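You operate a simulated robot arm through the tools that you are given. There is no shell and no other tool. Be economical: measure what you need, move in short steps, check, and stop when the job is done.

Carry out the task below with a simulated robot arm. There is one attempt and no reset: what you move stays moved.

Task
Grease the hub's cup and fit the black cone into it.
Fine: lift the red lid off the tin, use the dabber, and put dabber and lid back. Set down upright: yellow dabber. A coat counts when it lies all over at full strength: go over it till it gets no stronger.

Only the result counts: the job must be done as asked and must still hold three seconds after the hand-in. Knocking over, shifting, dropping, spilling or breaking anything else fails it. Lids that push on must go on centred and level and be pressed home; caps that screw on are set level and turned clockwise until they are tight.

Robot
A 6-joint arm with a two-finger parallel gripper, fixed in place. Base frame: the origin is at the foot of the arm, x ahead of it, y to its left, z up; the work surface is at about z = 880. Units: mm, rad, N and s.
With the tool pointing down near the work surface it reaches from about 240 to 640 mm from the base axis. Its first joint turns from -1.152 to 1.152 rad. Payload 2.7 kg.
The tool frame sits at the grasp point between the pads (the TCP): z along the fingers, y along the line on which they close. The tips reach 23 mm beyond it. Largest opening 94 mm; finger width 38, thickness 10; the body of the gripper, 54 by 96 mm, starts 39 mm behind the TCP.
Orientation is told as [roll, pitch, yaw] about the base's x, y, z axes, in that order, counted from this pose: with the fingers straight down and closing along the base's y, the tool's x points along the base's -x, its y along +y and its z along -z.

Tools
- The arm moves only by the tool nudge_tool. Its argument "plan" is text: rows parted by semicolons, each of 7 numbers parted by spaces: the opening, from 0 (shut) to 1 (fully open), then the shift along the tool's x, y, z in mm, then the turn, a rotation vector about the tool's x, y, z in rad. In form: fingers x y z rx ry rz; .... A call has 1 to 20 rows; each row shifts and turns the commanded pose from where the row before left it, along the tool's axes as they then stand. Each row takes 0.2 s and may step no farther than 50 mm and 0.15 rad from the row before; otherwise, or with a gripper value out of range, the whole call is refused. Where a pose cannot be reached the arm comes as near as it can. A force on the tool above 70 N (or 10 N above the force at the start of the call, whichever is more), or a blocked arm, ends the call early, and 0.2 s more pass. Each finger travels about 45 mm/s and halts on what it meets, pressing with about 29 N; the grip force reading is that of the motor and also rises with nothing between the fingers. The clock runs only during rows and for 0.2 s after the last one: add rows that do not move to give the fingers time. The reply holds the time, the measured pose of the TCP, the force on the tool along the base axes, the opening and the grip force, in the units named above and with some noise, with the torque about the TCP (base axes, N m) and any sound that the robot's microphone picked up.
- Cameras (640 x 400 px; columns grow to the right, rows downward): "scene" is fixed at [47.1, -414.7, 1406.9]; the picture's right is [0.95, -0.31, 0.00], its down [-0.17, -0.50, -0.85] and it looks along [0.27, 0.81, -0.53] (base axes); focal length 354 px, centre (320, 200). "wrist" rides on the gripper at [86, 16, -74] in the tool frame; the picture's right is [-0.18, 0.98, 0.00], its down [-0.58, -0.11, -0.81] and it looks along [-0.79, -0.15, 0.59] (tool axes); focal length 243 px, centre (320, 200). There is no depth. A picture from a camera that has moved, and an enlarged one, comes with that camera's place and axes in the base frame and with its lens.
- camera(camera): a new picture of that camera. No time passes.
- close_up(camera, box): a new picture of the part [left, top, right, bottom] of that camera's present view, enlarged. No time passes.
- job_done(): hands the job in; it is judged then, once.

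Work in short steps. Places have to be worked out from the pictures, the camera data and where the tool is seen: move nearer, look again, correct. Check each grasp and each placing, and mend what went wrong. You have 120 turns and 68 pictures in all, those below and enlarged ones among them. Open the gripper and draw the arm clear of the work before you hand the job in, unless the task says otherwise; then end with one line.

The tools are called as a command line: name --argument value ..., lists and objects as JSON in quotes. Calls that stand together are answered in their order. nudge_tool: Moves the arm, as the interface text tells. Its arguments: {"type":"object","properties":{"plan":{"type":"string"}},"required":["plan"]} The other tools are called the same way: camera (camera) takes a picture; close_up (camera, box) takes an enlarged picture of a part of a camera's view; job_done () hands the job in.

At the start:

```text
time: 0.0
eef_pos: [356.8, 226.8, 1208.8]
tool_rot: [0.0, -0.001, 0.002]
ft_force: [0.9, 0.0, -0.3]
wrist_torque: [0.0, 0.02, -0.02]
opening: 94.0
grip_force: 0.0
```

scene: 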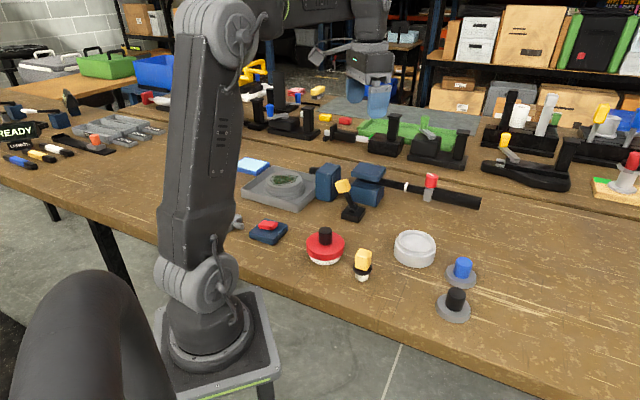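
wrist: 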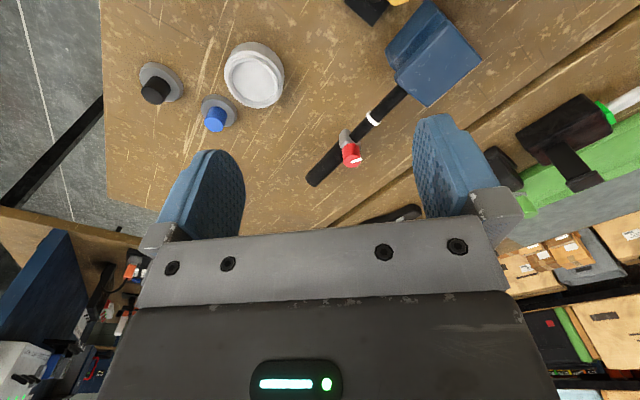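

I'll look closer at the work items first.

close_up --camera "scene" --box '[290, 210, 490, 335]'

close_up --camera "scene" --box '[220, 150, 420, 275]'

close_up --camera "wrist" --box '[100, 20, 420, 220]'

```text
3.20 times, centred on (390, 272) of scene
camera zoom: at [47.1, -414.7, 1406.9], right [0.95, -0.31, 0.0], down [-0.17, -0.5, -0.85], along [0.27, 0.81, -0.53], focal length 1133 px, centre (96, -32)
```

zoom: 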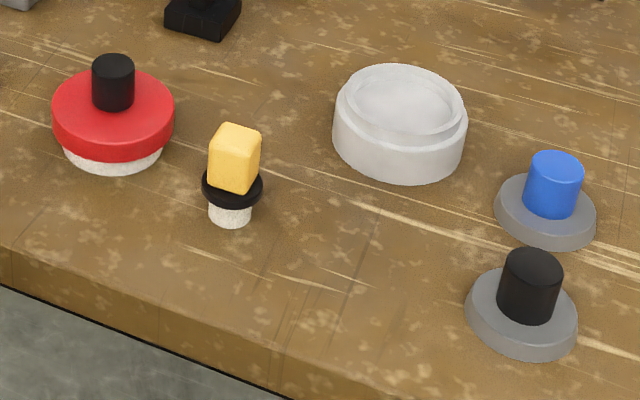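

```text
3.20 times, centred on (320, 212) of scene
camera zoom: at [47.1, -414.7, 1406.9], right [0.95, -0.31, 0.0], down [-0.17, -0.5, -0.85], along [0.27, 0.81, -0.53], focal length 1133 px, centre (320, 160)
```

zoom: 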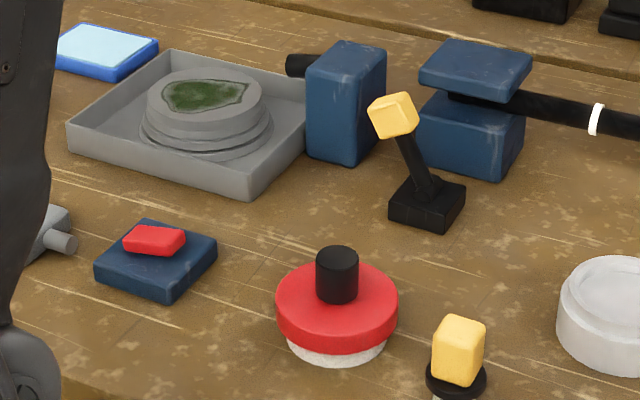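

```text
2.00 times, centred on (260, 120) of wrist
camera zoom: at [271.3, 244.2, 1284.5], right [0.18, 0.98, 0.0], down [0.58, -0.11, 0.81], along [0.79, -0.15, -0.59], focal length 485 px, centre (440, 360)
```

zoom: 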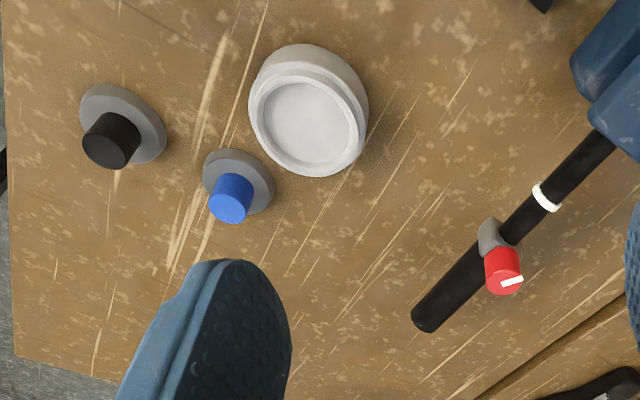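

Estimates: tin (254,168), dabber (301,72), hub cup (446,106), blue cone (491,6), black cone (425,-61). I move above the tin and look.

nudge_tool --plan "1 25.75 -14.75 37 0 0 0;1 25.75 -14.75 37 0 0 0;1 25.75 -14.75 37 0 0 0;1 25.75 -14.75 37 0 0 0;1 0 0 0 0 0 0;1 0 0 0 0 0 0"

camera --camera "wrist"

camera --camera "scene"

```text
time: 1.4
eef_pos: [252.8, 168.9, 1061.3]
tool_rot: [0.0, 0.0, 0.0]
ft_force: [0.0, -0.3, 0.0]
wrist_torque: [0.01, -0.01, 0.0]
opening: 94.1
grip_force: 0.0
```

```text
62 pictures are left
camera wrist: at [166.2, 185.7, 1136.9], right [0.18, 0.98, 0.0], down [0.58, -0.11, 0.81], along [0.79, -0.15, -0.59], focal length 243 px, centre (320, 200)
```

wrist: 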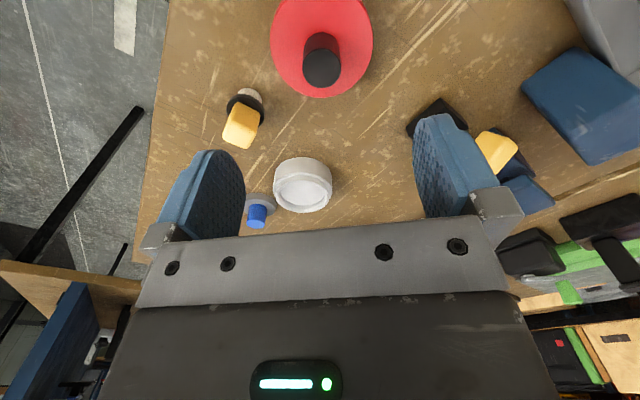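

```text
61 pictures are left
```

scene: 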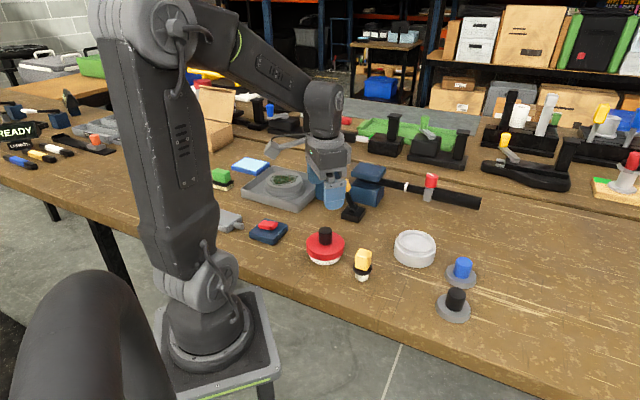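

Knob seen at (254,170.5), top about z 946. I descend around it with the fingers open and stop at z≈938.

nudge_tool --plan "0.6 -1.3 1.6 41 0 0 0;0.6 0 0 41 0 0 0;0.6 0 0 25 0 0 0;0.6 0 0 15 0 0 0;0.6 0 0 0 0 0 0;0.6 0 0 0 0 0 0"

close_up --camera "scene" --box '[250, 180, 410, 280]'

```text
time: 2.8
eef_pos: [255.2, 169.9, 937.5]
tool_rot: [0.001, 0.0, 0.001]
ft_force: [-0.1, -0.9, -0.7]
wrist_torque: [0.0, 0.0, 0.04]
opening: 56.3
grip_force: 0.1
```

```text
4.00 times, centred on (330, 230) of scene
camera zoom: at [47.1, -414.7, 1406.9], right [0.95, -0.31, 0.0], down [-0.17, -0.5, -0.85], along [0.27, 0.81, -0.53], focal length 1417 px, centre (280, 80)
```

zoom: 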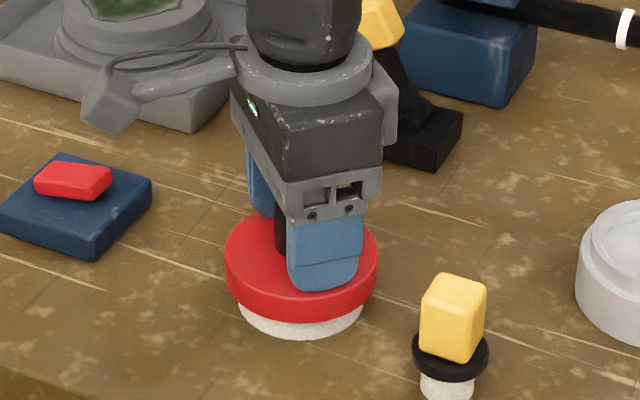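

Fingers straddle the knob. Close, then lift gently.

nudge_tool --plan "0 0 0 0 0 0 0;0 0 0 0 0 0 0;0 0 0 0 0 0 0;0 0 0 0 0 0 0;0 0 0 -5 0 0 0;0 0 0 -10 0 0 0;0 0 0 -15 0 0 0;0 0 0 0 0 0 0"

close_up --camera "scene" --box '[250, 180, 410, 280]'

```text
time: 4.6
eef_pos: [255.8, 169.2, 969.3]
tool_rot: [-0.001, 0.001, 0.001]
ft_force: [-0.3, -0.9, -0.7]
wrist_torque: [-0.03, -0.01, 0.0]
opening: 28.3
grip_force: 28.6
```

```text
4.00 times, centred on (330, 230) of scene
camera zoom: at [47.1, -414.7, 1406.9], right [0.95, -0.31, 0.0], down [-0.17, -0.5, -0.85], along [0.27, 0.81, -0.53], focal length 1417 px, centre (280, 80)
```

zoom: 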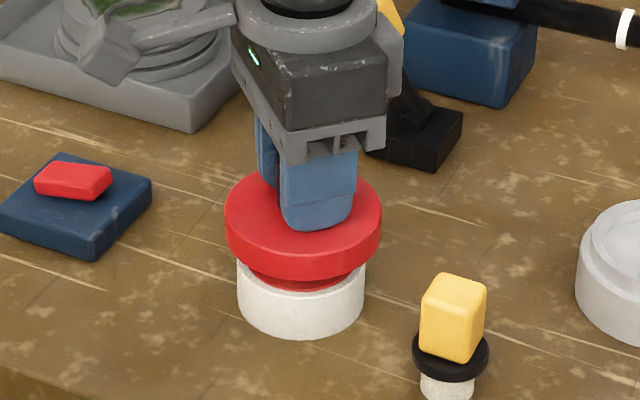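

The lid is off and the tin stayed. I carry the lid to clear table at about (352,190).

nudge_tool --plan "0 0 0 -25 0 0 0;0 -48 10 0 0 0 0;0 -48 10 0 0 0 0;0 0 0 0 0 0 0;0 0 0 25 0 0 0;0 0 0 20 0 0 0;0 0 0 10 0 0 0;0 0 0 0 0 0 0"

camera --camera "scene"

```text
time: 6.4
eef_pos: [353.8, 190.3, 937.4]
tool_rot: [0.001, 0.0, 0.0]
ft_force: [0.4, -0.8, -0.2]
wrist_torque: [-0.01, 0.02, -0.02]
opening: 27.9
grip_force: 29.3
```

```text
58 pictures are left
```

scene: 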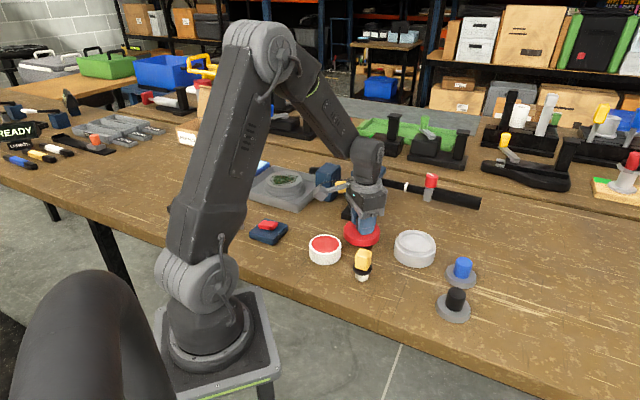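

The lid is a little above the table; I lower it in small steps to contact.

nudge_tool --plan "0 0 0 3 0 0 0;0 0 0 2 0 0 0;0 0 0 0 0 0 0"

close_up --camera "scene" --box '[290, 190, 450, 290]'

```text
time: 7.2
eef_pos: [353.0, 189.2, 933.5]
tool_rot: [0.001, 0.002, 0.0]
ft_force: [-0.2, -0.9, 0.4]
wrist_torque: [0.01, -0.01, -0.03]
opening: 27.8
grip_force: 28.7
```

```text
4.00 times, centred on (370, 240) of scene
camera zoom: at [47.1, -414.7, 1406.9], right [0.95, -0.31, 0.0], down [-0.17, -0.5, -0.85], along [0.27, 0.81, -0.53], focal length 1417 px, centre (120, 40)
```

zoom: 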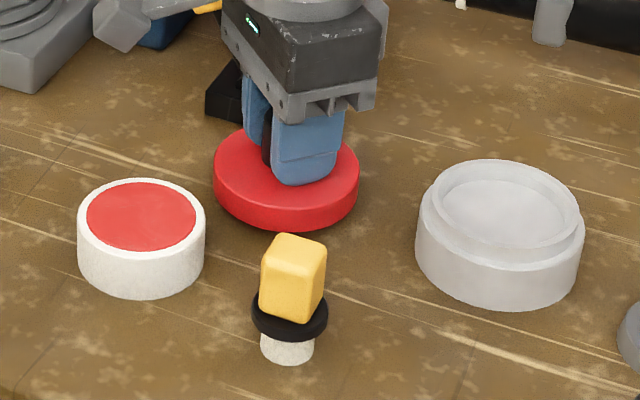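

Not in contact yet by force; keep lowering in 1–2 mm steps.

nudge_tool --plan "0 0 0 2 0 0 0;0 0 0 0 0 0 0"

nudge_tool --plan "0 0 0 2 0 0 0;0 0 0 0 0 0 0"

nudge_tool --plan "0 0 0 2 0 0 0;0 0 0 0 0 0 0"

```text
time: 7.8
eef_pos: [351.0, 189.1, 931.0]
tool_rot: [0.0, 0.0, 0.0]
ft_force: [-0.4, -0.4, 0.1]
wrist_torque: [0.02, -0.01, -0.03]
opening: 27.7
grip_force: 29.4
```

```text
time: 8.4
eef_pos: [353.0, 191.0, 930.3]
tool_rot: [0.0, 0.001, 0.0]
ft_force: [-0.5, -0.2, -0.3]
wrist_torque: [-0.02, -0.02, -0.01]
opening: 28.1
grip_force: 28.6
```

```text
time: 9.0
eef_pos: [353.0, 191.0, 928.0]
tool_rot: [0.001, -0.002, 0.002]
ft_force: [-0.5, 0.5, -0.2]
wrist_torque: [0.04, 0.0, 0.0]
opening: 27.8
grip_force: 29.0
```

nudge_tool --plan "0 0 0 2 0 0 0;0 0 0 0 0 0 0"

close_up --camera "scene" --box '[330, 190, 410, 240]'

```text
time: 9.6
eef_pos: [351.1, 191.2, 926.4]
tool_rot: [0.001, 0.0, 0.001]
ft_force: [0.0, -0.1, -0.9]
wrist_torque: [0.01, 0.02, 0.02]
opening: 28.2
grip_force: 29.4
```

```text
8.00 times, centred on (370, 215) of scene
camera zoom: at [47.1, -414.7, 1406.9], right [0.95, -0.31, 0.0], down [-0.17, -0.5, -0.85], along [0.27, 0.81, -0.53], focal length 2833 px, centre (-80, 80)
```

zoom: 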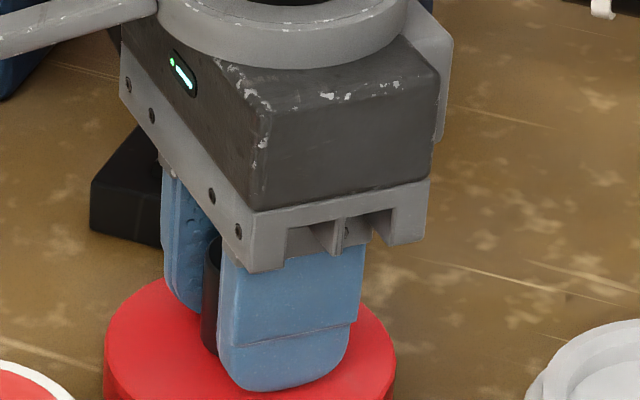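

Still no contact force; continue down in small steps.

nudge_tool --plan "0 0 0 2 0 0 0;0 0 0 0 0 0 0"

nudge_tool --plan "0 0 0 1.5 0 0 0;0 0 0 0 0 0 0"

nudge_tool --plan "0 0 0 1.5 0 0 0;0 0 0 0 0 0 0"

```text
time: 10.2
eef_pos: [352.5, 190.1, 922.6]
tool_rot: [0.001, -0.001, 0.0]
ft_force: [0.3, -0.1, -0.6]
wrist_torque: [0.01, 0.01, 0.0]
opening: 27.9
grip_force: 28.6
```

```text
time: 10.8
eef_pos: [352.4, 190.6, 920.4]
tool_rot: [0.0, -0.001, 0.0]
ft_force: [-0.8, 0.1, -0.3]
wrist_torque: [-0.01, -0.02, 0.01]
opening: 28.0
grip_force: 29.0
```

```text
time: 11.4
eef_pos: [351.8, 190.4, 920.9]
tool_rot: [-0.001, 0.001, -0.001]
ft_force: [-2.9, -1.2, 9.9]
wrist_torque: [-0.03, 0.41, -0.02]
opening: 27.8
grip_force: 29.0
```

Contact at z≈921. Release and rise, then look at dabber orientation.

nudge_tool --plan "0 0 0 -0.5 0 0 0;0.6 0 0 0 0 0 0;0.6 0 0 0 0 0 0;0.6 0 0 0 0 0 0;0.6 0 0 -15 0 0 0;0.6 0 0 -45 0 0 0;0.6 0 0 -45 0 0 0;0.6 0 0 0 0 0 0"

close_up --camera "scene" --box '[300, 210, 420, 285]'

```text
time: 13.2
eef_pos: [351.0, 187.9, 1024.8]
tool_rot: [0.001, 0.0, 0.0]
ft_force: [0.0, -0.3, -1.3]
wrist_torque: [-0.02, -0.01, 0.03]
opening: 56.6
grip_force: 0.1
```

```text
5.33 times, centred on (360, 248) of scene
camera zoom: at [47.1, -414.7, 1406.9], right [0.95, -0.31, 0.0], down [-0.17, -0.5, -0.85], along [0.27, 0.81, -0.53], focal length 1889 px, centre (107, -53)
```

zoom: 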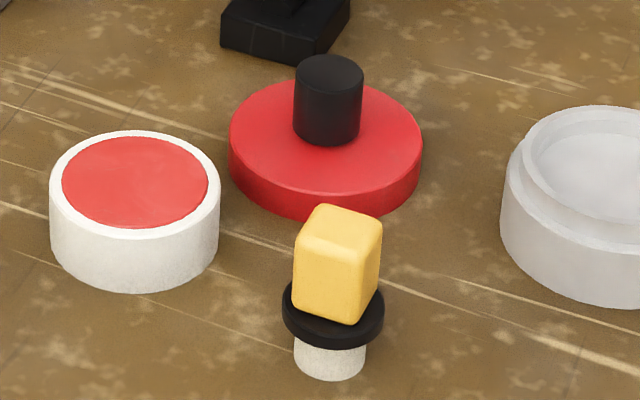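

Lid stands well. Now move above the dabber at about (301,72) and look.

nudge_tool --plan "0.8 17 -38 -5 0 0 0;0.8 17 -38 -5 0 0 0;0.8 16 -39 0 0 0 0;0.8 0 0 0 0 0 0;0.8 0 0 0 0 0 0"

camera --camera "wrist"

```text
time: 14.4
eef_pos: [301.5, 73.3, 1035.4]
tool_rot: [0.0, -0.001, 0.003]
ft_force: [0.9, -0.5, 0.0]
wrist_torque: [0.01, 0.02, 0.0]
opening: 75.1
grip_force: 0.0
```

```text
54 pictures are left
camera wrist: at [214.9, 90.3, 1110.9], right [0.18, 0.98, 0.0], down [0.58, -0.11, 0.81], along [0.79, -0.15, -0.59], focal length 243 px, centre (320, 200)
```

wrist: 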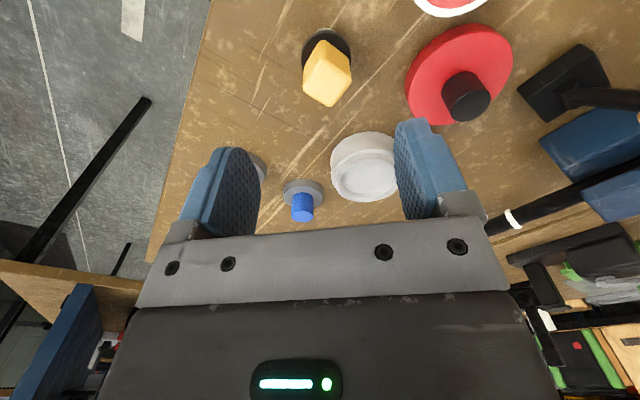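

close_up --camera "wrist" --box '[280, 10, 400, 85]'

close_up --camera "wrist" --box '[240, 120, 420, 232]'

```text
5.33 times, centred on (340, 48) of wrist
camera zoom: at [214.9, 90.3, 1110.9], right [0.18, 0.98, 0.0], down [0.58, -0.11, 0.81], along [0.79, -0.15, -0.59], focal length 1294 px, centre (213, 1013)
```

zoom: 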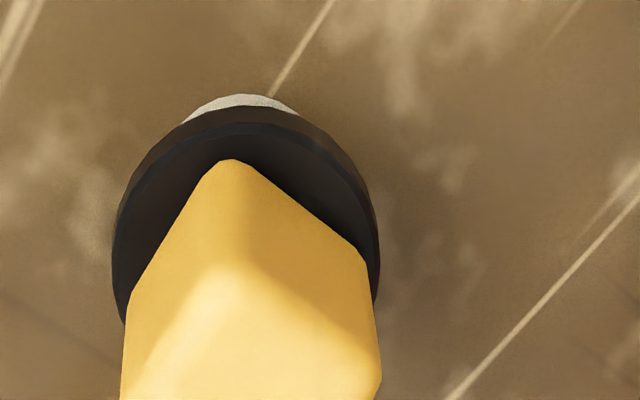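

```text
3.56 times, centred on (330, 176) of wrist
camera zoom: at [214.9, 90.3, 1110.9], right [0.18, 0.98, 0.0], down [0.58, -0.11, 0.81], along [0.79, -0.15, -0.59], focal length 863 px, centre (284, 285)
```

zoom: 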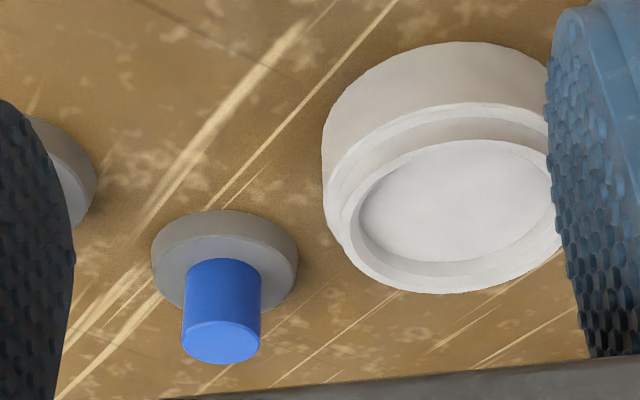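

Dabber's yellow block is about 24 mm square, turned ~45°, centred about (304,78). I turn the tool 45° and centre above it, then check with a picture.

nudge_tool --plan "0.8 -2.5 4.7 0 0 0 -0.131;0.8 0 0 0 0 0 -0.131;0.8 0 0 0 0 0 -0.131;0.8 0 0 0 0 0 -0.131;0.8 0 0 0 0 0 -0.131;0.8 0 0 0 0 0 -0.13;0.8 0 0 30 0 0 0;0.8 0 0 0 0 0 0;0.8 0 0 0 0 0 0"

camera --camera "wrist"

close_up --camera "scene" --box '[290, 180, 450, 280]'

```text
time: 16.4
eef_pos: [305.5, 82.3, 1006.9]
tool_rot: [-0.001, 0.0, 0.787]
ft_force: [-0.2, -1.0, 0.0]
wrist_torque: [0.03, 0.02, -0.02]
opening: 75.3
grip_force: 0.1
```

```text
51 pictures are left
camera wrist: at [232.8, 32.7, 1082.4], right [-0.57, 0.82, 0.0], down [0.49, 0.33, 0.81], along [0.66, 0.46, -0.59], focal length 243 px, centre (320, 200)
```

wrist: 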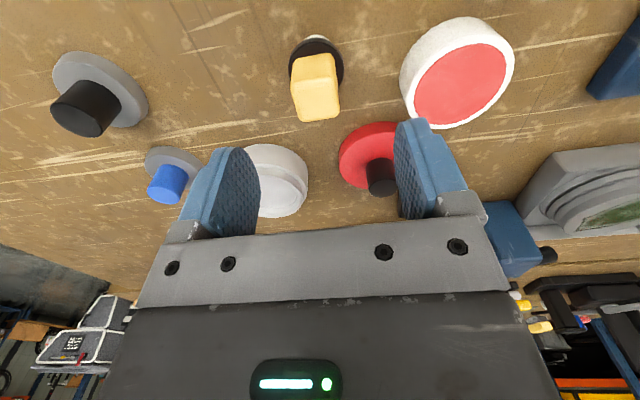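

```text
4.00 times, centred on (370, 230) of scene
camera zoom: at [47.1, -414.7, 1406.9], right [0.95, -0.31, 0.0], down [-0.17, -0.5, -0.85], along [0.27, 0.81, -0.53], focal length 1417 px, centre (120, 80)
```

zoom: 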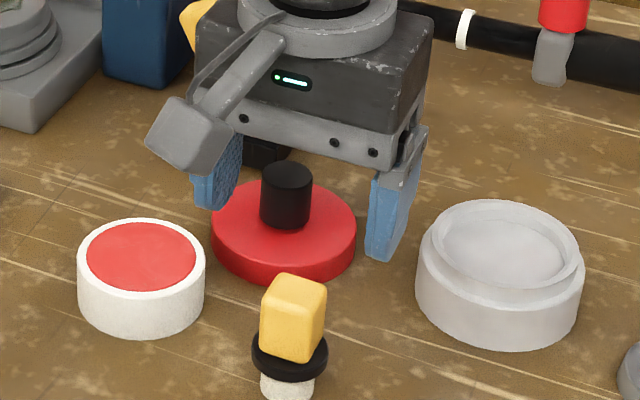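

close_up --camera "wrist" --box '[256, 25, 384, 135]'

```text
3.64 times, centred on (320, 80) of wrist
camera zoom: at [232.8, 32.7, 1082.4], right [-0.57, 0.82, 0.0], down [0.49, 0.33, 0.81], along [0.66, 0.46, -0.59], focal length 882 px, centre (320, 636)
```

zoom: 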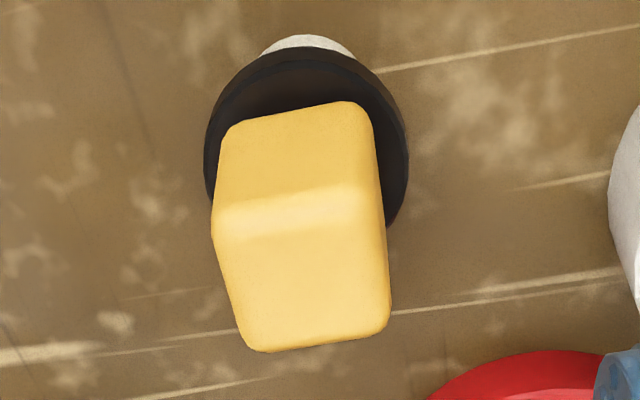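

Block axis ~44°, top centre ~(300,78). I re-read the pose, since the last reading looks ~3 mm off from the commanded one.

nudge_tool --plan "0.8 0 0 0 0 0 0"

nudge_tool --plan "0.8 0 0 0 0 0 0"

```text
time: 16.8
eef_pos: [304.6, 81.0, 1007.2]
tool_rot: [0.001, 0.0, 0.786]
ft_force: [-0.5, 0.3, 0.0]
wrist_torque: [0.0, 0.02, 0.01]
opening: 75.1
grip_force: 0.1
```

```text
time: 17.2
eef_pos: [306.2, 82.3, 1006.7]
tool_rot: [0.001, 0.0, 0.783]
ft_force: [0.5, 0.4, -0.6]
wrist_torque: [0.02, -0.02, -0.02]
opening: 75.1
grip_force: 0.1
```

Shift 5.5 mm along tool x, 1 along y, and descend to z≈936.

nudge_tool --plan "0.8 5.5 1 10 0 0 0;0.8 0 0 30 0 0 0;0.8 0 0 20 0 0 0;0.8 0 0 11 0 0 0;0.8 0 0 0 0 0 0"

close_up --camera "scene" --box '[300, 200, 428, 280]'

close_up --camera "wrist" --box '[160, 40, 480, 240]'

```text
time: 18.4
eef_pos: [299.5, 78.0, 935.3]
tool_rot: [0.0, 0.0, 0.786]
ft_force: [0.2, 0.4, 0.1]
wrist_torque: [0.03, -0.04, 0.02]
opening: 75.2
grip_force: 0.1
```

```text
5.00 times, centred on (364, 240) of scene
camera zoom: at [47.1, -414.7, 1406.9], right [0.95, -0.31, 0.0], down [-0.17, -0.5, -0.85], along [0.27, 0.81, -0.53], focal length 1771 px, centre (100, 0)
```

zoom: 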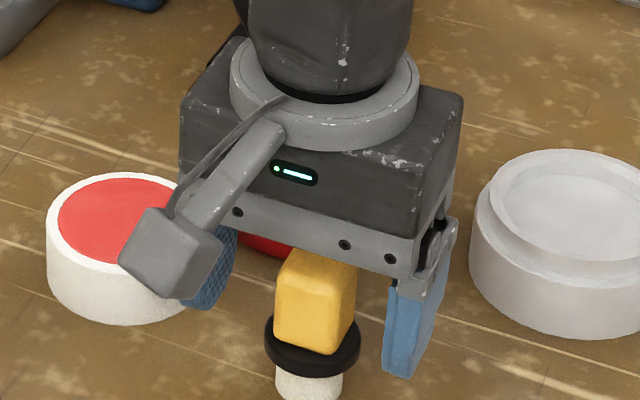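

```text
2.00 times, centred on (320, 140) of wrist
camera zoom: at [227.1, 28.0, 1011.6], right [-0.57, 0.82, 0.0], down [0.49, 0.33, 0.81], along [0.67, 0.46, -0.59], focal length 485 px, centre (320, 320)
```

zoom: 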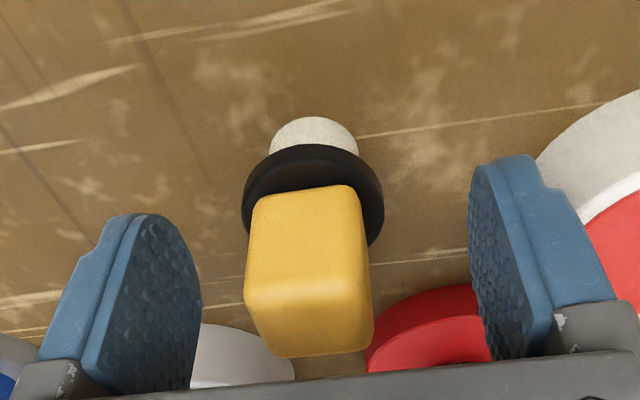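

Block is centred but ~2.5 mm to the tool's −y; correct, then close slowly.

nudge_tool --plan "0.6 0 -2.5 0 0 0 0;0.45 0 0 0 0 0 0;0.35 0 0 0 0 0 0;0.3 0 0 0 0 0 0;0.2 0 0 0 0 0 0;0 0 0 0 0 0 0;0 0 0 0 0 0 0;0 0 0 0 0 0 0"

close_up --camera "scene" --box '[300, 200, 428, 280]'

```text
time: 20.2
eef_pos: [301.2, 74.4, 936.6]
tool_rot: [0.001, -0.001, 0.786]
ft_force: [0.8, -0.6, -0.3]
wrist_torque: [-0.03, 0.03, 0.02]
opening: 27.4
grip_force: 29.0
```

```text
5.00 times, centred on (364, 240) of scene
camera zoom: at [47.1, -414.7, 1406.9], right [0.95, -0.31, 0.0], down [-0.17, -0.5, -0.85], along [0.27, 0.81, -0.53], focal length 1771 px, centre (100, 0)
```

zoom: 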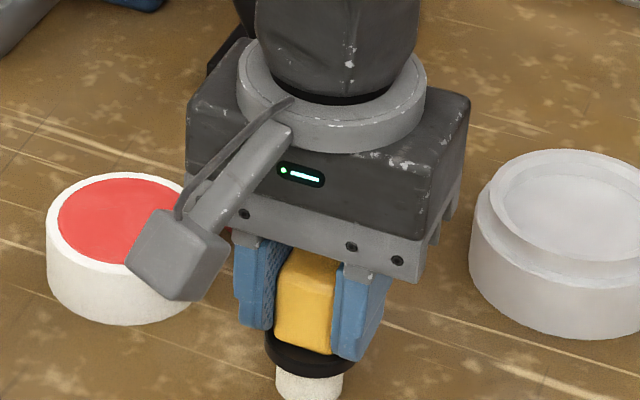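

Gripped. Lift and carry to above the tin (254,170), tip ~30 mm above the rim.

nudge_tool --plan "0 0 0 -20 0 0 0;0 0 0 -35 0 0 0;0 -11 33 0 0 0 0;0 -11 33 0 0 0 0;0 -11 33 0 0 0 0;0 0 0 0 0 0 0;0 0 0 0 0 0 0"

close_up --camera "scene" --box '[250, 170, 410, 290]'

close_up --camera "wrist" --box '[160, 0, 480, 240]'

```text
time: 21.8
eef_pos: [254.9, 167.4, 990.3]
tool_rot: [0.001, -0.001, 0.786]
ft_force: [0.0, -0.6, -0.6]
wrist_torque: [0.01, -0.03, 0.02]
opening: 27.6
grip_force: 28.9
```

```text
3.33 times, centred on (330, 230) of scene
camera zoom: at [47.1, -414.7, 1406.9], right [0.95, -0.31, 0.0], down [-0.17, -0.5, -0.85], along [0.27, 0.81, -0.53], focal length 1180 px, centre (287, 100)
```

zoom: 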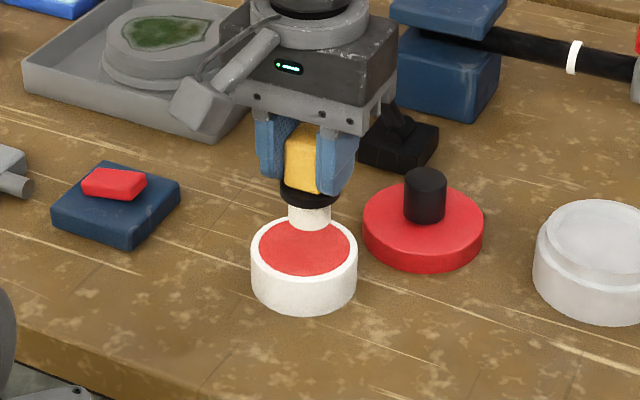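

```text
1.67 times, centred on (320, 120) of wrist
camera zoom: at [183.1, 118.4, 1064.6], right [-0.57, 0.82, 0.0], down [0.49, 0.33, 0.81], along [0.67, 0.46, -0.59], focal length 404 px, centre (320, 333)
```

zoom: 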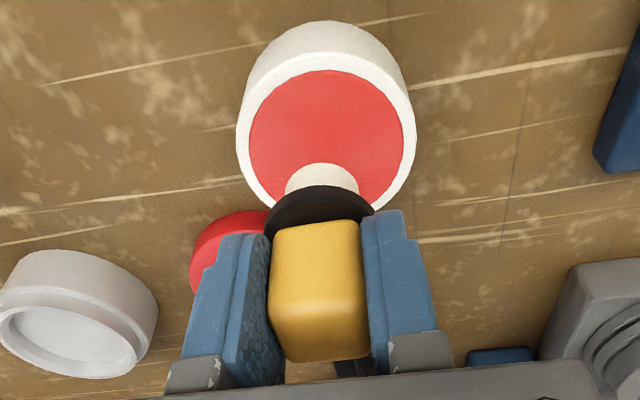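

Dabber is over the tin's centre. Lower to near the grease, then by small steps to contact.

nudge_tool --plan "0 0 0 20 0 0 0;0 0 0 5 0 0 0;0 0 0 2 0 0 0;0 0 0 0 0 0 0"

nudge_tool --plan "0 0 0 2 0 0 0;0 0 0 0 0 0 0"

nudge_tool --plan "0 0 0 2 0 0 0;0 0 0 0 0 0 0"

close_up --camera "scene" --box '[290, 205, 370, 270]'

```text
time: 22.8
eef_pos: [256.2, 168.6, 964.4]
tool_rot: [-0.001, -0.008, 0.786]
ft_force: [0.2, -1.4, 30.2]
wrist_torque: [-0.08, -0.11, 0.02]
opening: 27.9
grip_force: 29.5
```

```text
time: 23.4
eef_pos: [255.8, 168.0, 962.7]
tool_rot: [0.0, -0.006, 0.788]
ft_force: [3.9, -3.7, 35.2]
wrist_torque: [-0.13, -0.35, -0.04]
opening: 27.9
grip_force: 28.7
```

```text
time: 24.0
eef_pos: [254.9, 167.3, 962.3]
tool_rot: [0.0, -0.009, 0.787]
ft_force: [-4.8, -13.7, 64.6]
wrist_torque: [-0.74, 0.03, -0.03]
opening: 27.7
grip_force: 28.5
```

```text
6.15 times, centred on (330, 238) of scene
camera zoom: at [46.4, -415.4, 1406.7], right [0.95, -0.31, 0.0], down [-0.17, -0.5, -0.85], along [0.27, 0.81, -0.53], focal length 2179 px, centre (258, -31)
```

zoom: 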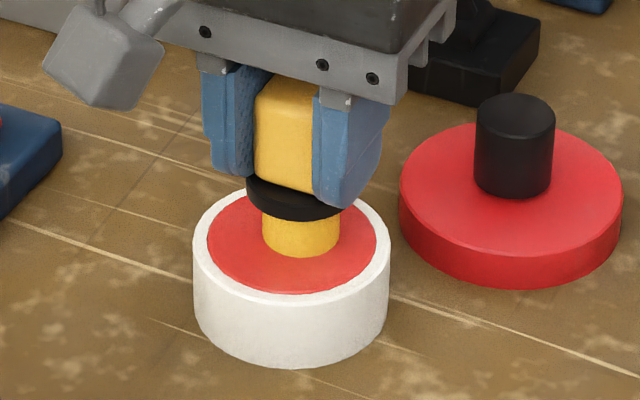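

Tip picked up grease (turned yellow). Lift and carry above the hub cup.

nudge_tool --plan "0 0 0 -8 0 0 0;0 0 0 -20 0 0 0;0 0 0 -30 0 0 0;0 -18.2 -36 0 0 0 0;0 -18.2 -36 0 0 0 0;0 -18.2 -36 0 0 0 0;0 -18.2 -36 0 0 0 0;0 -18.2 -36 0 0 0 0;0 0 0 0 0 0 0;0 0 0 0 0 0 0"

camera --camera "wrist"

close_up --camera "scene" --box '[340, 180, 500, 280]'

```text
time: 26.2
eef_pos: [446.2, 102.8, 1017.6]
tool_rot: [-0.001, 0.001, 0.788]
ft_force: [0.3, -0.3, -1.8]
wrist_torque: [-0.03, 0.01, 0.02]
opening: 27.7
grip_force: 28.4
```

```text
42 pictures are left
camera wrist: at [375.0, 54.1, 1093.3], right [-0.57, 0.82, 0.0], down [0.49, 0.33, 0.81], along [0.66, 0.46, -0.59], focal length 243 px, centre (320, 200)
```

wrist: 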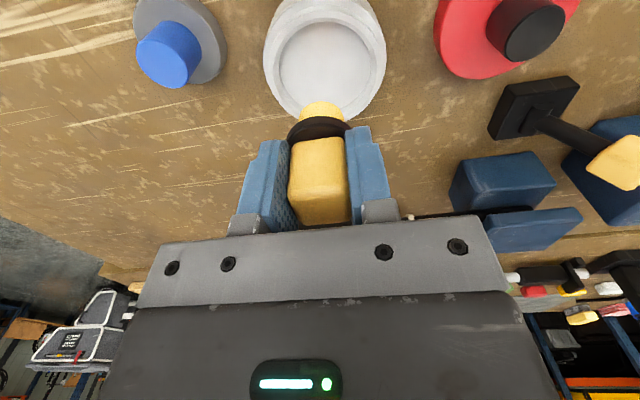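

```text
4.00 times, centred on (420, 230) of scene
camera zoom: at [47.2, -414.7, 1406.9], right [0.95, -0.31, 0.0], down [-0.17, -0.5, -0.85], along [0.27, 0.81, -0.53], focal length 1417 px, centre (-80, 80)
```

zoom: 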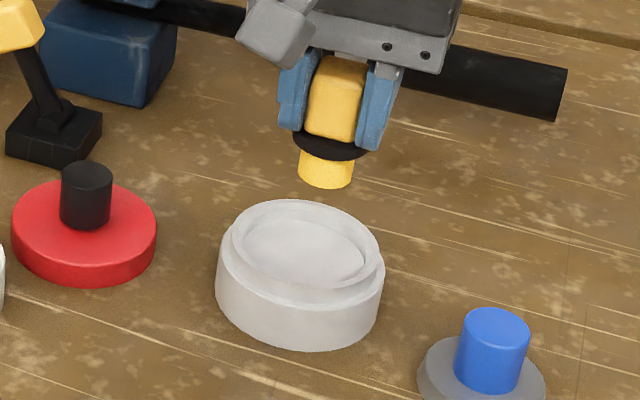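

close_up --camera "wrist" --box '[240, 0, 410, 130]'

close_up --camera "scene" --box '[385, 220, 445, 275]'

```text
3.08 times, centred on (325, 65) of wrist
camera zoom: at [375.0, 54.1, 1093.3], right [-0.57, 0.82, 0.0], down [0.49, 0.33, 0.81], along [0.66, 0.46, -0.59], focal length 746 px, centre (305, 615)
```

zoom: 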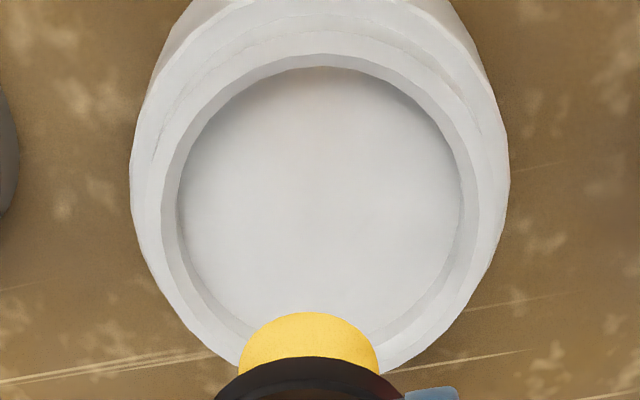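

```text
7.27 times, centred on (415, 248) of scene
camera zoom: at [47.2, -414.7, 1406.9], right [0.95, -0.31, 0.0], down [-0.17, -0.5, -0.85], along [0.27, 0.81, -0.53], focal length 2576 px, centre (-371, -146)
```

zoom: 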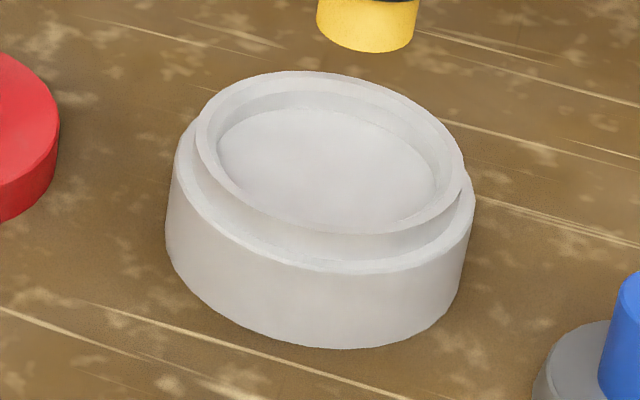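

Cup inner floor radius ≈33.5 mm, tip radius ≈14 mm. I shift ~4.8 mm in tool y and 1.5 in x to centre, and descend until just over the rim.

nudge_tool --plan "0 1.5 4.8 20 0 0 0;0 0 0 15 0 0 0;0 0 0 0 0 0 0;0 0 0 0 0 0 0"

close_up --camera "wrist" --box '[240, 0, 410, 130]'

close_up --camera "scene" --box '[375, 200, 455, 275]'

```text
time: 27.2
eef_pos: [441.3, 105.8, 982.5]
tool_rot: [-0.001, 0.001, 0.785]
ft_force: [0.0, 0.3, -0.5]
wrist_torque: [0.0, 0.01, 0.03]
opening: 27.8
grip_force: 29.1
```

```text
3.08 times, centred on (325, 65) of wrist
camera zoom: at [369.3, 57.0, 1057.9], right [-0.57, 0.82, 0.0], down [0.49, 0.33, 0.81], along [0.67, 0.46, -0.59], focal length 746 px, centre (305, 615)
```

zoom: 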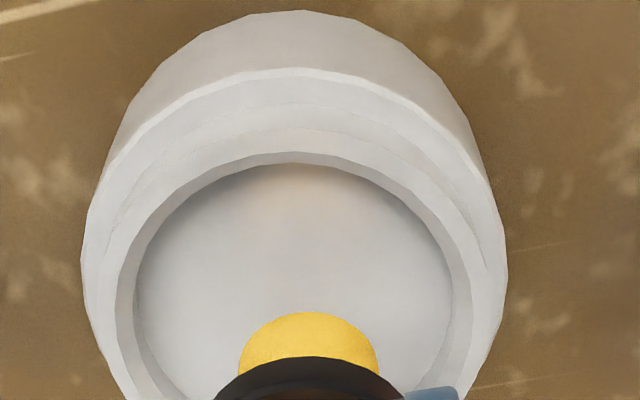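

```text
5.33 times, centred on (415, 238) of scene
camera zoom: at [47.2, -414.7, 1406.9], right [0.95, -0.31, 0.0], down [-0.17, -0.5, -0.85], along [0.27, 0.81, -0.53], focal length 1889 px, centre (-187, 0)
```

zoom: 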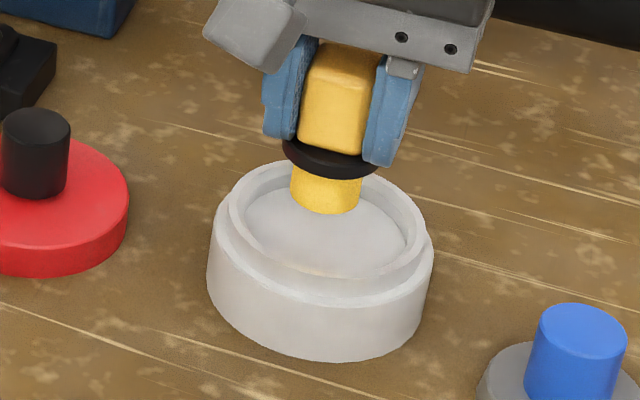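

Tip needs −2.5 mm in tool y. Correct and lower towards the floor, checking contact.

nudge_tool --plan "0 -0.3 -2.5 8 0 0 0;0 0 0 3 0 0 0;0 0 0 0 0 0 0"

nudge_tool --plan "0 0 0 1 0 0 0;0 0 0 0 0 0 0"

nudge_tool --plan "0 0 0 1 0 0 0;0 0 0 0 0 0 0"

nudge_tool --plan "0 0 0 1 0 0 0;0 0 0 0 0 0 0"

```text
time: 28.0
eef_pos: [445.5, 106.8, 969.8]
tool_rot: [0.001, 0.0, 0.787]
ft_force: [0.1, 0.0, -0.5]
wrist_torque: [-0.03, 0.01, 0.02]
opening: 27.6
grip_force: 28.6
```

```text
time: 28.6
eef_pos: [444.2, 104.8, 969.3]
tool_rot: [-0.001, 0.001, 0.784]
ft_force: [0.0, 0.5, -1.6]
wrist_torque: [0.02, -0.01, -0.01]
opening: 27.5
grip_force: 28.7
```

```text
time: 29.2
eef_pos: [444.4, 105.3, 968.5]
tool_rot: [0.0, 0.0, 0.786]
ft_force: [0.5, 0.4, -0.9]
wrist_torque: [0.02, 0.01, 0.01]
opening: 27.5
grip_force: 28.3
```

```text
time: 29.8
eef_pos: [444.2, 106.5, 967.3]
tool_rot: [0.0, -0.001, 0.785]
ft_force: [1.3, -0.2, -1.0]
wrist_torque: [-0.02, 0.0, -0.01]
opening: 27.5
grip_force: 29.6
```

No contact yet; continue down 1 mm at a time.

nudge_tool --plan "0 0 0 1 0 0 0;0 0 0 0 0 0 0"

nudge_tool --plan "0 0 0 1 0 0 0;0 0 0 0 0 0 0"

nudge_tool --plan "0 0 0 1 0 0 0;0 0 0 0 0 0 0"

nudge_tool --plan "0 0 0 1 0 0 0;0 0 0 0 0 0 0"

```text
time: 30.4
eef_pos: [444.6, 104.9, 965.8]
tool_rot: [0.0, 0.0, 0.786]
ft_force: [-0.4, 0.5, -0.3]
wrist_torque: [0.03, -0.01, 0.01]
opening: 27.5
grip_force: 28.7
```

```text
time: 31.0
eef_pos: [443.4, 105.2, 964.9]
tool_rot: [0.0, 0.0, 0.784]
ft_force: [-0.5, -1.1, -1.0]
wrist_torque: [0.01, 0.01, 0.0]
opening: 27.9
grip_force: 28.4
```

```text
time: 31.6
eef_pos: [444.5, 106.4, 964.8]
tool_rot: [0.0, -0.001, 0.785]
ft_force: [-0.5, 0.2, -0.7]
wrist_torque: [-0.03, 0.01, 0.05]
opening: 27.8
grip_force: 29.2
```

```text
time: 32.2
eef_pos: [444.1, 107.0, 964.2]
tool_rot: [-0.001, -0.001, 0.786]
ft_force: [-0.2, -0.1, -0.8]
wrist_torque: [0.0, -0.04, 0.02]
opening: 27.9
grip_force: 28.8
```

nudge_tool --plan "0 0 0 1 0 0 0;0 0 0 0 0 0 0"

nudge_tool --plan "0 0 0 1 0 0 0;0 0 0 0 0 0 0"

nudge_tool --plan "0 0 0 1 0 0 0;0 0 0 0 0 0 0"

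close_up --camera "scene" --box '[375, 200, 455, 275]'

```text
time: 32.8
eef_pos: [443.8, 105.6, 962.6]
tool_rot: [0.001, 0.001, 0.786]
ft_force: [0.1, 0.1, -0.4]
wrist_torque: [-0.02, -0.04, -0.01]
opening: 27.8
grip_force: 28.9
```

```text
time: 33.4
eef_pos: [445.0, 106.5, 962.5]
tool_rot: [-0.001, -0.002, 0.784]
ft_force: [-0.6, 0.1, 2.9]
wrist_torque: [0.1, -0.01, 0.01]
opening: 27.7
grip_force: 29.0
```

```text
time: 34.0
eef_pos: [443.3, 104.0, 962.0]
tool_rot: [0.0, -0.003, 0.788]
ft_force: [-3.1, 0.3, 16.0]
wrist_torque: [0.11, 0.08, 0.04]
opening: 27.6
grip_force: 29.0
```

```text
5.33 times, centred on (415, 238) of scene
camera zoom: at [46.8, -414.7, 1406.9], right [0.95, -0.31, 0.0], down [-0.17, -0.5, -0.85], along [0.27, 0.81, -0.53], focal length 1889 px, centre (-187, 0)
```

zoom: 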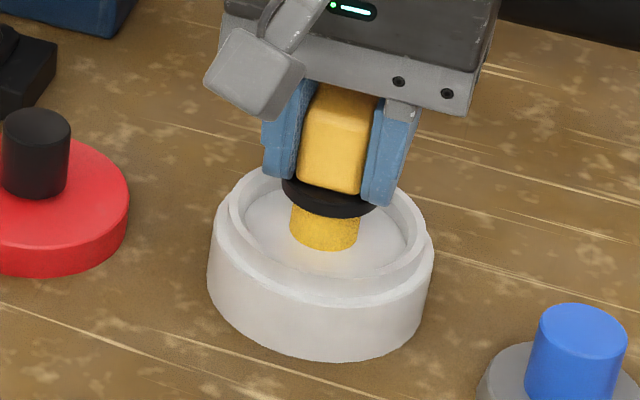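

Contact at z≈962 with 16 N. Ease off slightly and make one inner circle (r 10 mm), then look at the coat.

nudge_tool --plan "0 0 0 -0.4 0 0 0;0 5 0 0 0 0 0;0 5 0 0 0 0 0;0 -3 7 0 0 0 0;0 -7 3 0 0 0 0;0 -7 -3 0 0 0 0;0 -3 -7 0 0 0 0;0 3 -7 0 0 0 0;0 7 -3 0 0 0 0;0 7 3 0 0 0 0;0 3 7 0 0 0 0;0 -10 0 0 0 0 0"

close_up --camera "scene" --box '[375, 200, 455, 275]'

close_up --camera "wrist" --box '[240, 0, 410, 130]'

```text
time: 36.6
eef_pos: [444.0, 105.5, 962.7]
tool_rot: [0.0, 0.0, 0.785]
ft_force: [-1.8, -2.7, 9.8]
wrist_torque: [-0.05, 0.01, 0.01]
opening: 27.7
grip_force: 29.5
```

```text
5.33 times, centred on (415, 238) of scene
camera zoom: at [46.9, -414.8, 1406.9], right [0.95, -0.31, 0.0], down [-0.17, -0.5, -0.85], along [0.27, 0.81, -0.53], focal length 1889 px, centre (-187, 0)
```

zoom: 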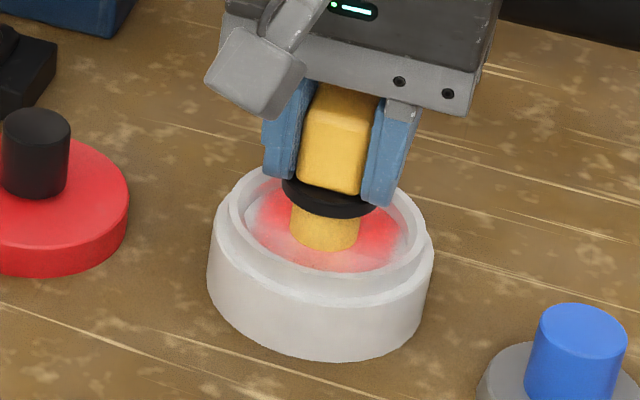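

```text
3.08 times, centred on (325, 65) of wrist
camera zoom: at [371.9, 56.6, 1038.0], right [-0.57, 0.82, 0.0], down [0.49, 0.33, 0.81], along [0.66, 0.46, -0.59], focal length 746 px, centre (305, 615)
```

zoom: 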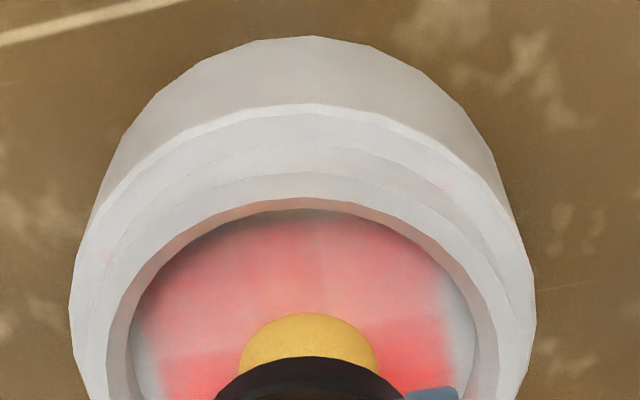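

Coating works and hub stays put. Now an outer circle (r 17 mm).

nudge_tool --plan "0 8.5 0 0 0 0 0;0 8.5 0 0 0 0 0;0 -2.3 8.5 0 0 0 0;0 -6.2 6.2 0 0 0 0;0 -8.5 2.3 0 0 0 0;0 -8.5 -2.3 0 0 0 0;0 -6.2 -6.2 0 0 0 0;0 -2.3 -8.5 0 0 0 0;0 2.3 -8.5 0 0 0 0;0 6.2 -6.2 0 0 0 0;0 8.5 -2.3 0 0 0 0;0 8.5 2.3 0 0 0 0;0 6.2 6.2 0 0 0 0;0 2.3 8.5 0 0 0 0;0 -8.5 0 0 0 0 0;0 -8.5 0 0 0 0 0"

close_up --camera "scene" --box '[375, 200, 455, 275]'

```text
time: 40.0
eef_pos: [443.7, 105.3, 962.8]
tool_rot: [-0.001, 0.002, 0.786]
ft_force: [-7.3, -6.0, 26.8]
wrist_torque: [-0.2, 0.24, -0.03]
opening: 28.0
grip_force: 29.2
```

```text
5.33 times, centred on (415, 238) of scene
camera zoom: at [46.5, -414.9, 1406.8], right [0.95, -0.31, 0.0], down [-0.17, -0.5, -0.85], along [0.27, 0.81, -0.53], focal length 1889 px, centre (-187, 0)
```

zoom: 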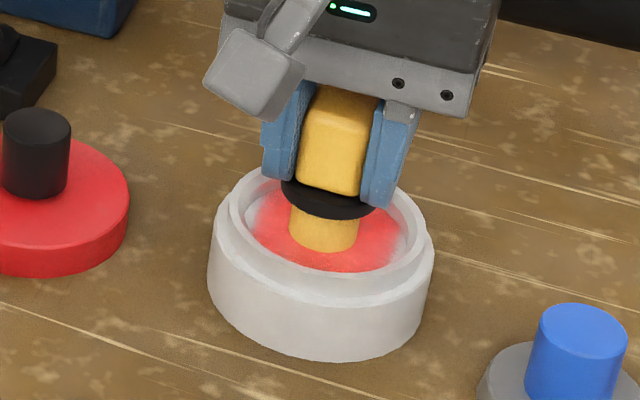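

Force rose to 27 N; ease 0.8 mm and go round again at r 19, then r 8.

nudge_tool --plan "0 9.5 0 -0.8 0 0 0;0 9.5 0 0 0 0 0;0 -2.5 9.5 0 0 0 0;0 -7 7 0 0 0 0;0 -9.5 2.5 0 0 0 0;0 -9.5 -2.5 0 0 0 0;0 -7 -7 0 0 0 0;0 -2.5 -9.5 0 0 0 0;0 2.5 -9.5 0 0 0 0;0 7 -7 0 0 0 0;0 9.5 -2.5 0 0 0 0;0 9.5 2.5 0 0 0 0;0 7 7 0 0 0 0;0 2.5 9.5 0 0 0 0;0 -9.5 0 0 0 0 0;0 -9.5 0 0 0 0 0"

nudge_tool --plan "0 8 0 0 0 0 0;0 -3 6 0 0 0 0;0 -5 2 0 0 0 0;0 -5 -2 0 0 0 0;0 -3 -6 0 0 0 0;0 3 -6 0 0 0 0;0 5 -2 0 0 0 0;0 5 2 0 0 0 0;0 3 6 0 0 0 0;0 -8 0 0 0 0 0;0 0 0 -10 0 0 0;0 0 0 -45 0 0 0;0 0 0 0 0 0 0"

close_up --camera "scene" --box '[375, 190, 455, 275]'

close_up --camera "wrist" --box '[240, 0, 410, 130]'

```text
time: 43.4
eef_pos: [443.3, 106.1, 964.2]
tool_rot: [0.001, -0.001, 0.784]
ft_force: [-0.1, 0.6, -1.2]
wrist_torque: [-0.01, -0.02, 0.0]
opening: 27.7
grip_force: 28.7
```

```text
time: 46.2
eef_pos: [444.2, 106.2, 1016.6]
tool_rot: [-0.001, 0.001, 0.785]
ft_force: [-0.8, -0.3, -2.0]
wrist_torque: [0.0, 0.02, -0.01]
opening: 27.9
grip_force: 28.9
```

```text
4.71 times, centred on (415, 232) of scene
camera zoom: at [47.1, -414.7, 1406.9], right [0.95, -0.31, 0.0], down [-0.17, -0.5, -0.85], along [0.27, 0.81, -0.53], focal length 1666 px, centre (-127, 47)
```

zoom: 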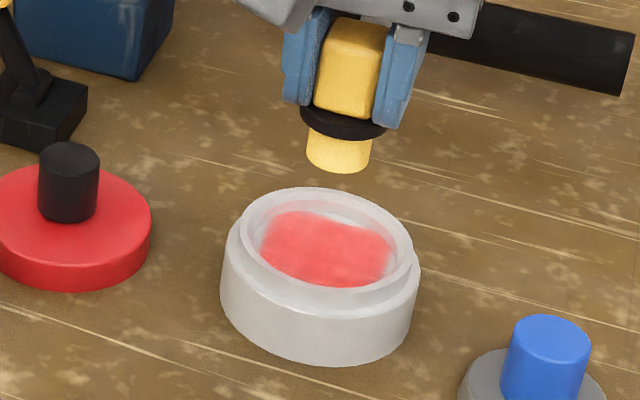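

```text
3.08 times, centred on (325, 65) of wrist
camera zoom: at [371.6, 58.2, 1092.3], right [-0.57, 0.82, 0.0], down [0.49, 0.33, 0.81], along [0.66, 0.46, -0.59], focal length 746 px, centre (305, 615)
```

zoom: 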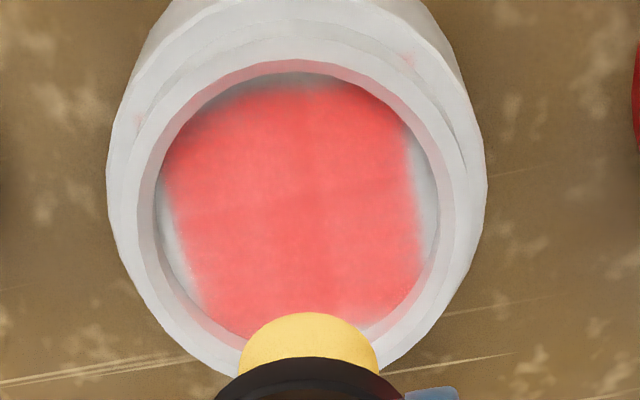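

Coat mostly there; edges are still bare (last passes lost contact). Re-dip in the tin, then cover the edges.

nudge_tool --plan "0 18 35.5 0 0 0 0;0 18 35.5 0 0 0 0;0 18 35.5 0 0 0 0;0 18 35.5 0 0 0 0;0 17.8 35.7 0 0 0 0;0 0 0 0 0 0 0;0 0 0 30 0 0 0;0 0 0 14 0 0 0;0 0 0 4 0 0 0;0 0 0 0 0 0 0"

nudge_tool --plan "0 0 0 1.5 0 0 0;0 0 0 0 0 0 0"

nudge_tool --plan "0 0 0 1.5 0 0 0;0 0 0 0 0 0 0"

```text
time: 48.4
eef_pos: [255.9, 168.3, 970.1]
tool_rot: [0.001, 0.0, 0.786]
ft_force: [-0.8, 0.3, -1.2]
wrist_torque: [0.02, 0.03, 0.01]
opening: 27.8
grip_force: 28.4
```

```text
time: 49.0
eef_pos: [256.1, 167.5, 969.2]
tool_rot: [0.0, 0.0, 0.786]
ft_force: [-0.4, 0.2, -1.1]
wrist_torque: [-0.01, 0.0, -0.01]
opening: 27.7
grip_force: 29.3
```

```text
time: 49.6
eef_pos: [255.9, 168.5, 966.8]
tool_rot: [0.001, 0.0, 0.786]
ft_force: [-0.3, 0.2, -2.2]
wrist_torque: [-0.01, 0.0, 0.04]
opening: 27.5
grip_force: 29.0
```

nudge_tool --plan "0 0 0 1.5 0 0 0;0 0 0 0 0 0 0"

nudge_tool --plan "0 0 0 1.2 0 0 0;0 0 0 0 0 0 0"

nudge_tool --plan "0 0 0 1 0 0 0;0 0 0 0 0 0 0"

```text
time: 50.2
eef_pos: [254.7, 168.2, 964.8]
tool_rot: [0.0, -0.001, 0.786]
ft_force: [-0.5, 1.0, -1.3]
wrist_torque: [0.03, -0.02, -0.01]
opening: 27.6
grip_force: 28.5
```

```text
time: 50.8
eef_pos: [254.0, 166.8, 964.8]
tool_rot: [0.0, -0.002, 0.787]
ft_force: [0.7, 1.0, -0.7]
wrist_torque: [0.0, 0.02, -0.02]
opening: 27.6
grip_force: 29.0
```

```text
time: 51.4
eef_pos: [254.3, 167.9, 963.9]
tool_rot: [0.002, -0.001, 0.786]
ft_force: [-0.4, -0.3, -0.6]
wrist_torque: [-0.03, -0.01, 0.0]
opening: 27.9
grip_force: 29.5
```

nudge_tool --plan "0 0 0 1 0 0 0;0 0 0 0 0 0 0"

nudge_tool --plan "0 0 0 0.7 0 0 0;0 0 0 0 0 0 0"

nudge_tool --plan "0 0 0 0.7 0 0 0;0 0 0 0 0 0 0"

```text
time: 52.0
eef_pos: [253.9, 167.9, 961.9]
tool_rot: [-0.001, 0.0, 0.785]
ft_force: [-1.4, -2.3, 5.4]
wrist_torque: [-0.04, -0.05, 0.0]
opening: 27.8
grip_force: 28.5
```

```text
time: 52.6
eef_pos: [254.8, 168.7, 962.8]
tool_rot: [0.001, -0.001, 0.787]
ft_force: [-0.5, -4.3, 14.4]
wrist_torque: [-0.16, -0.1, -0.02]
opening: 27.8
grip_force: 29.0
```

```text
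time: 53.2
eef_pos: [255.4, 168.7, 961.7]
tool_rot: [0.0, -0.003, 0.787]
ft_force: [-7.6, -6.1, 38.6]
wrist_torque: [-0.29, 0.16, -0.05]
opening: 27.5
grip_force: 28.7
```

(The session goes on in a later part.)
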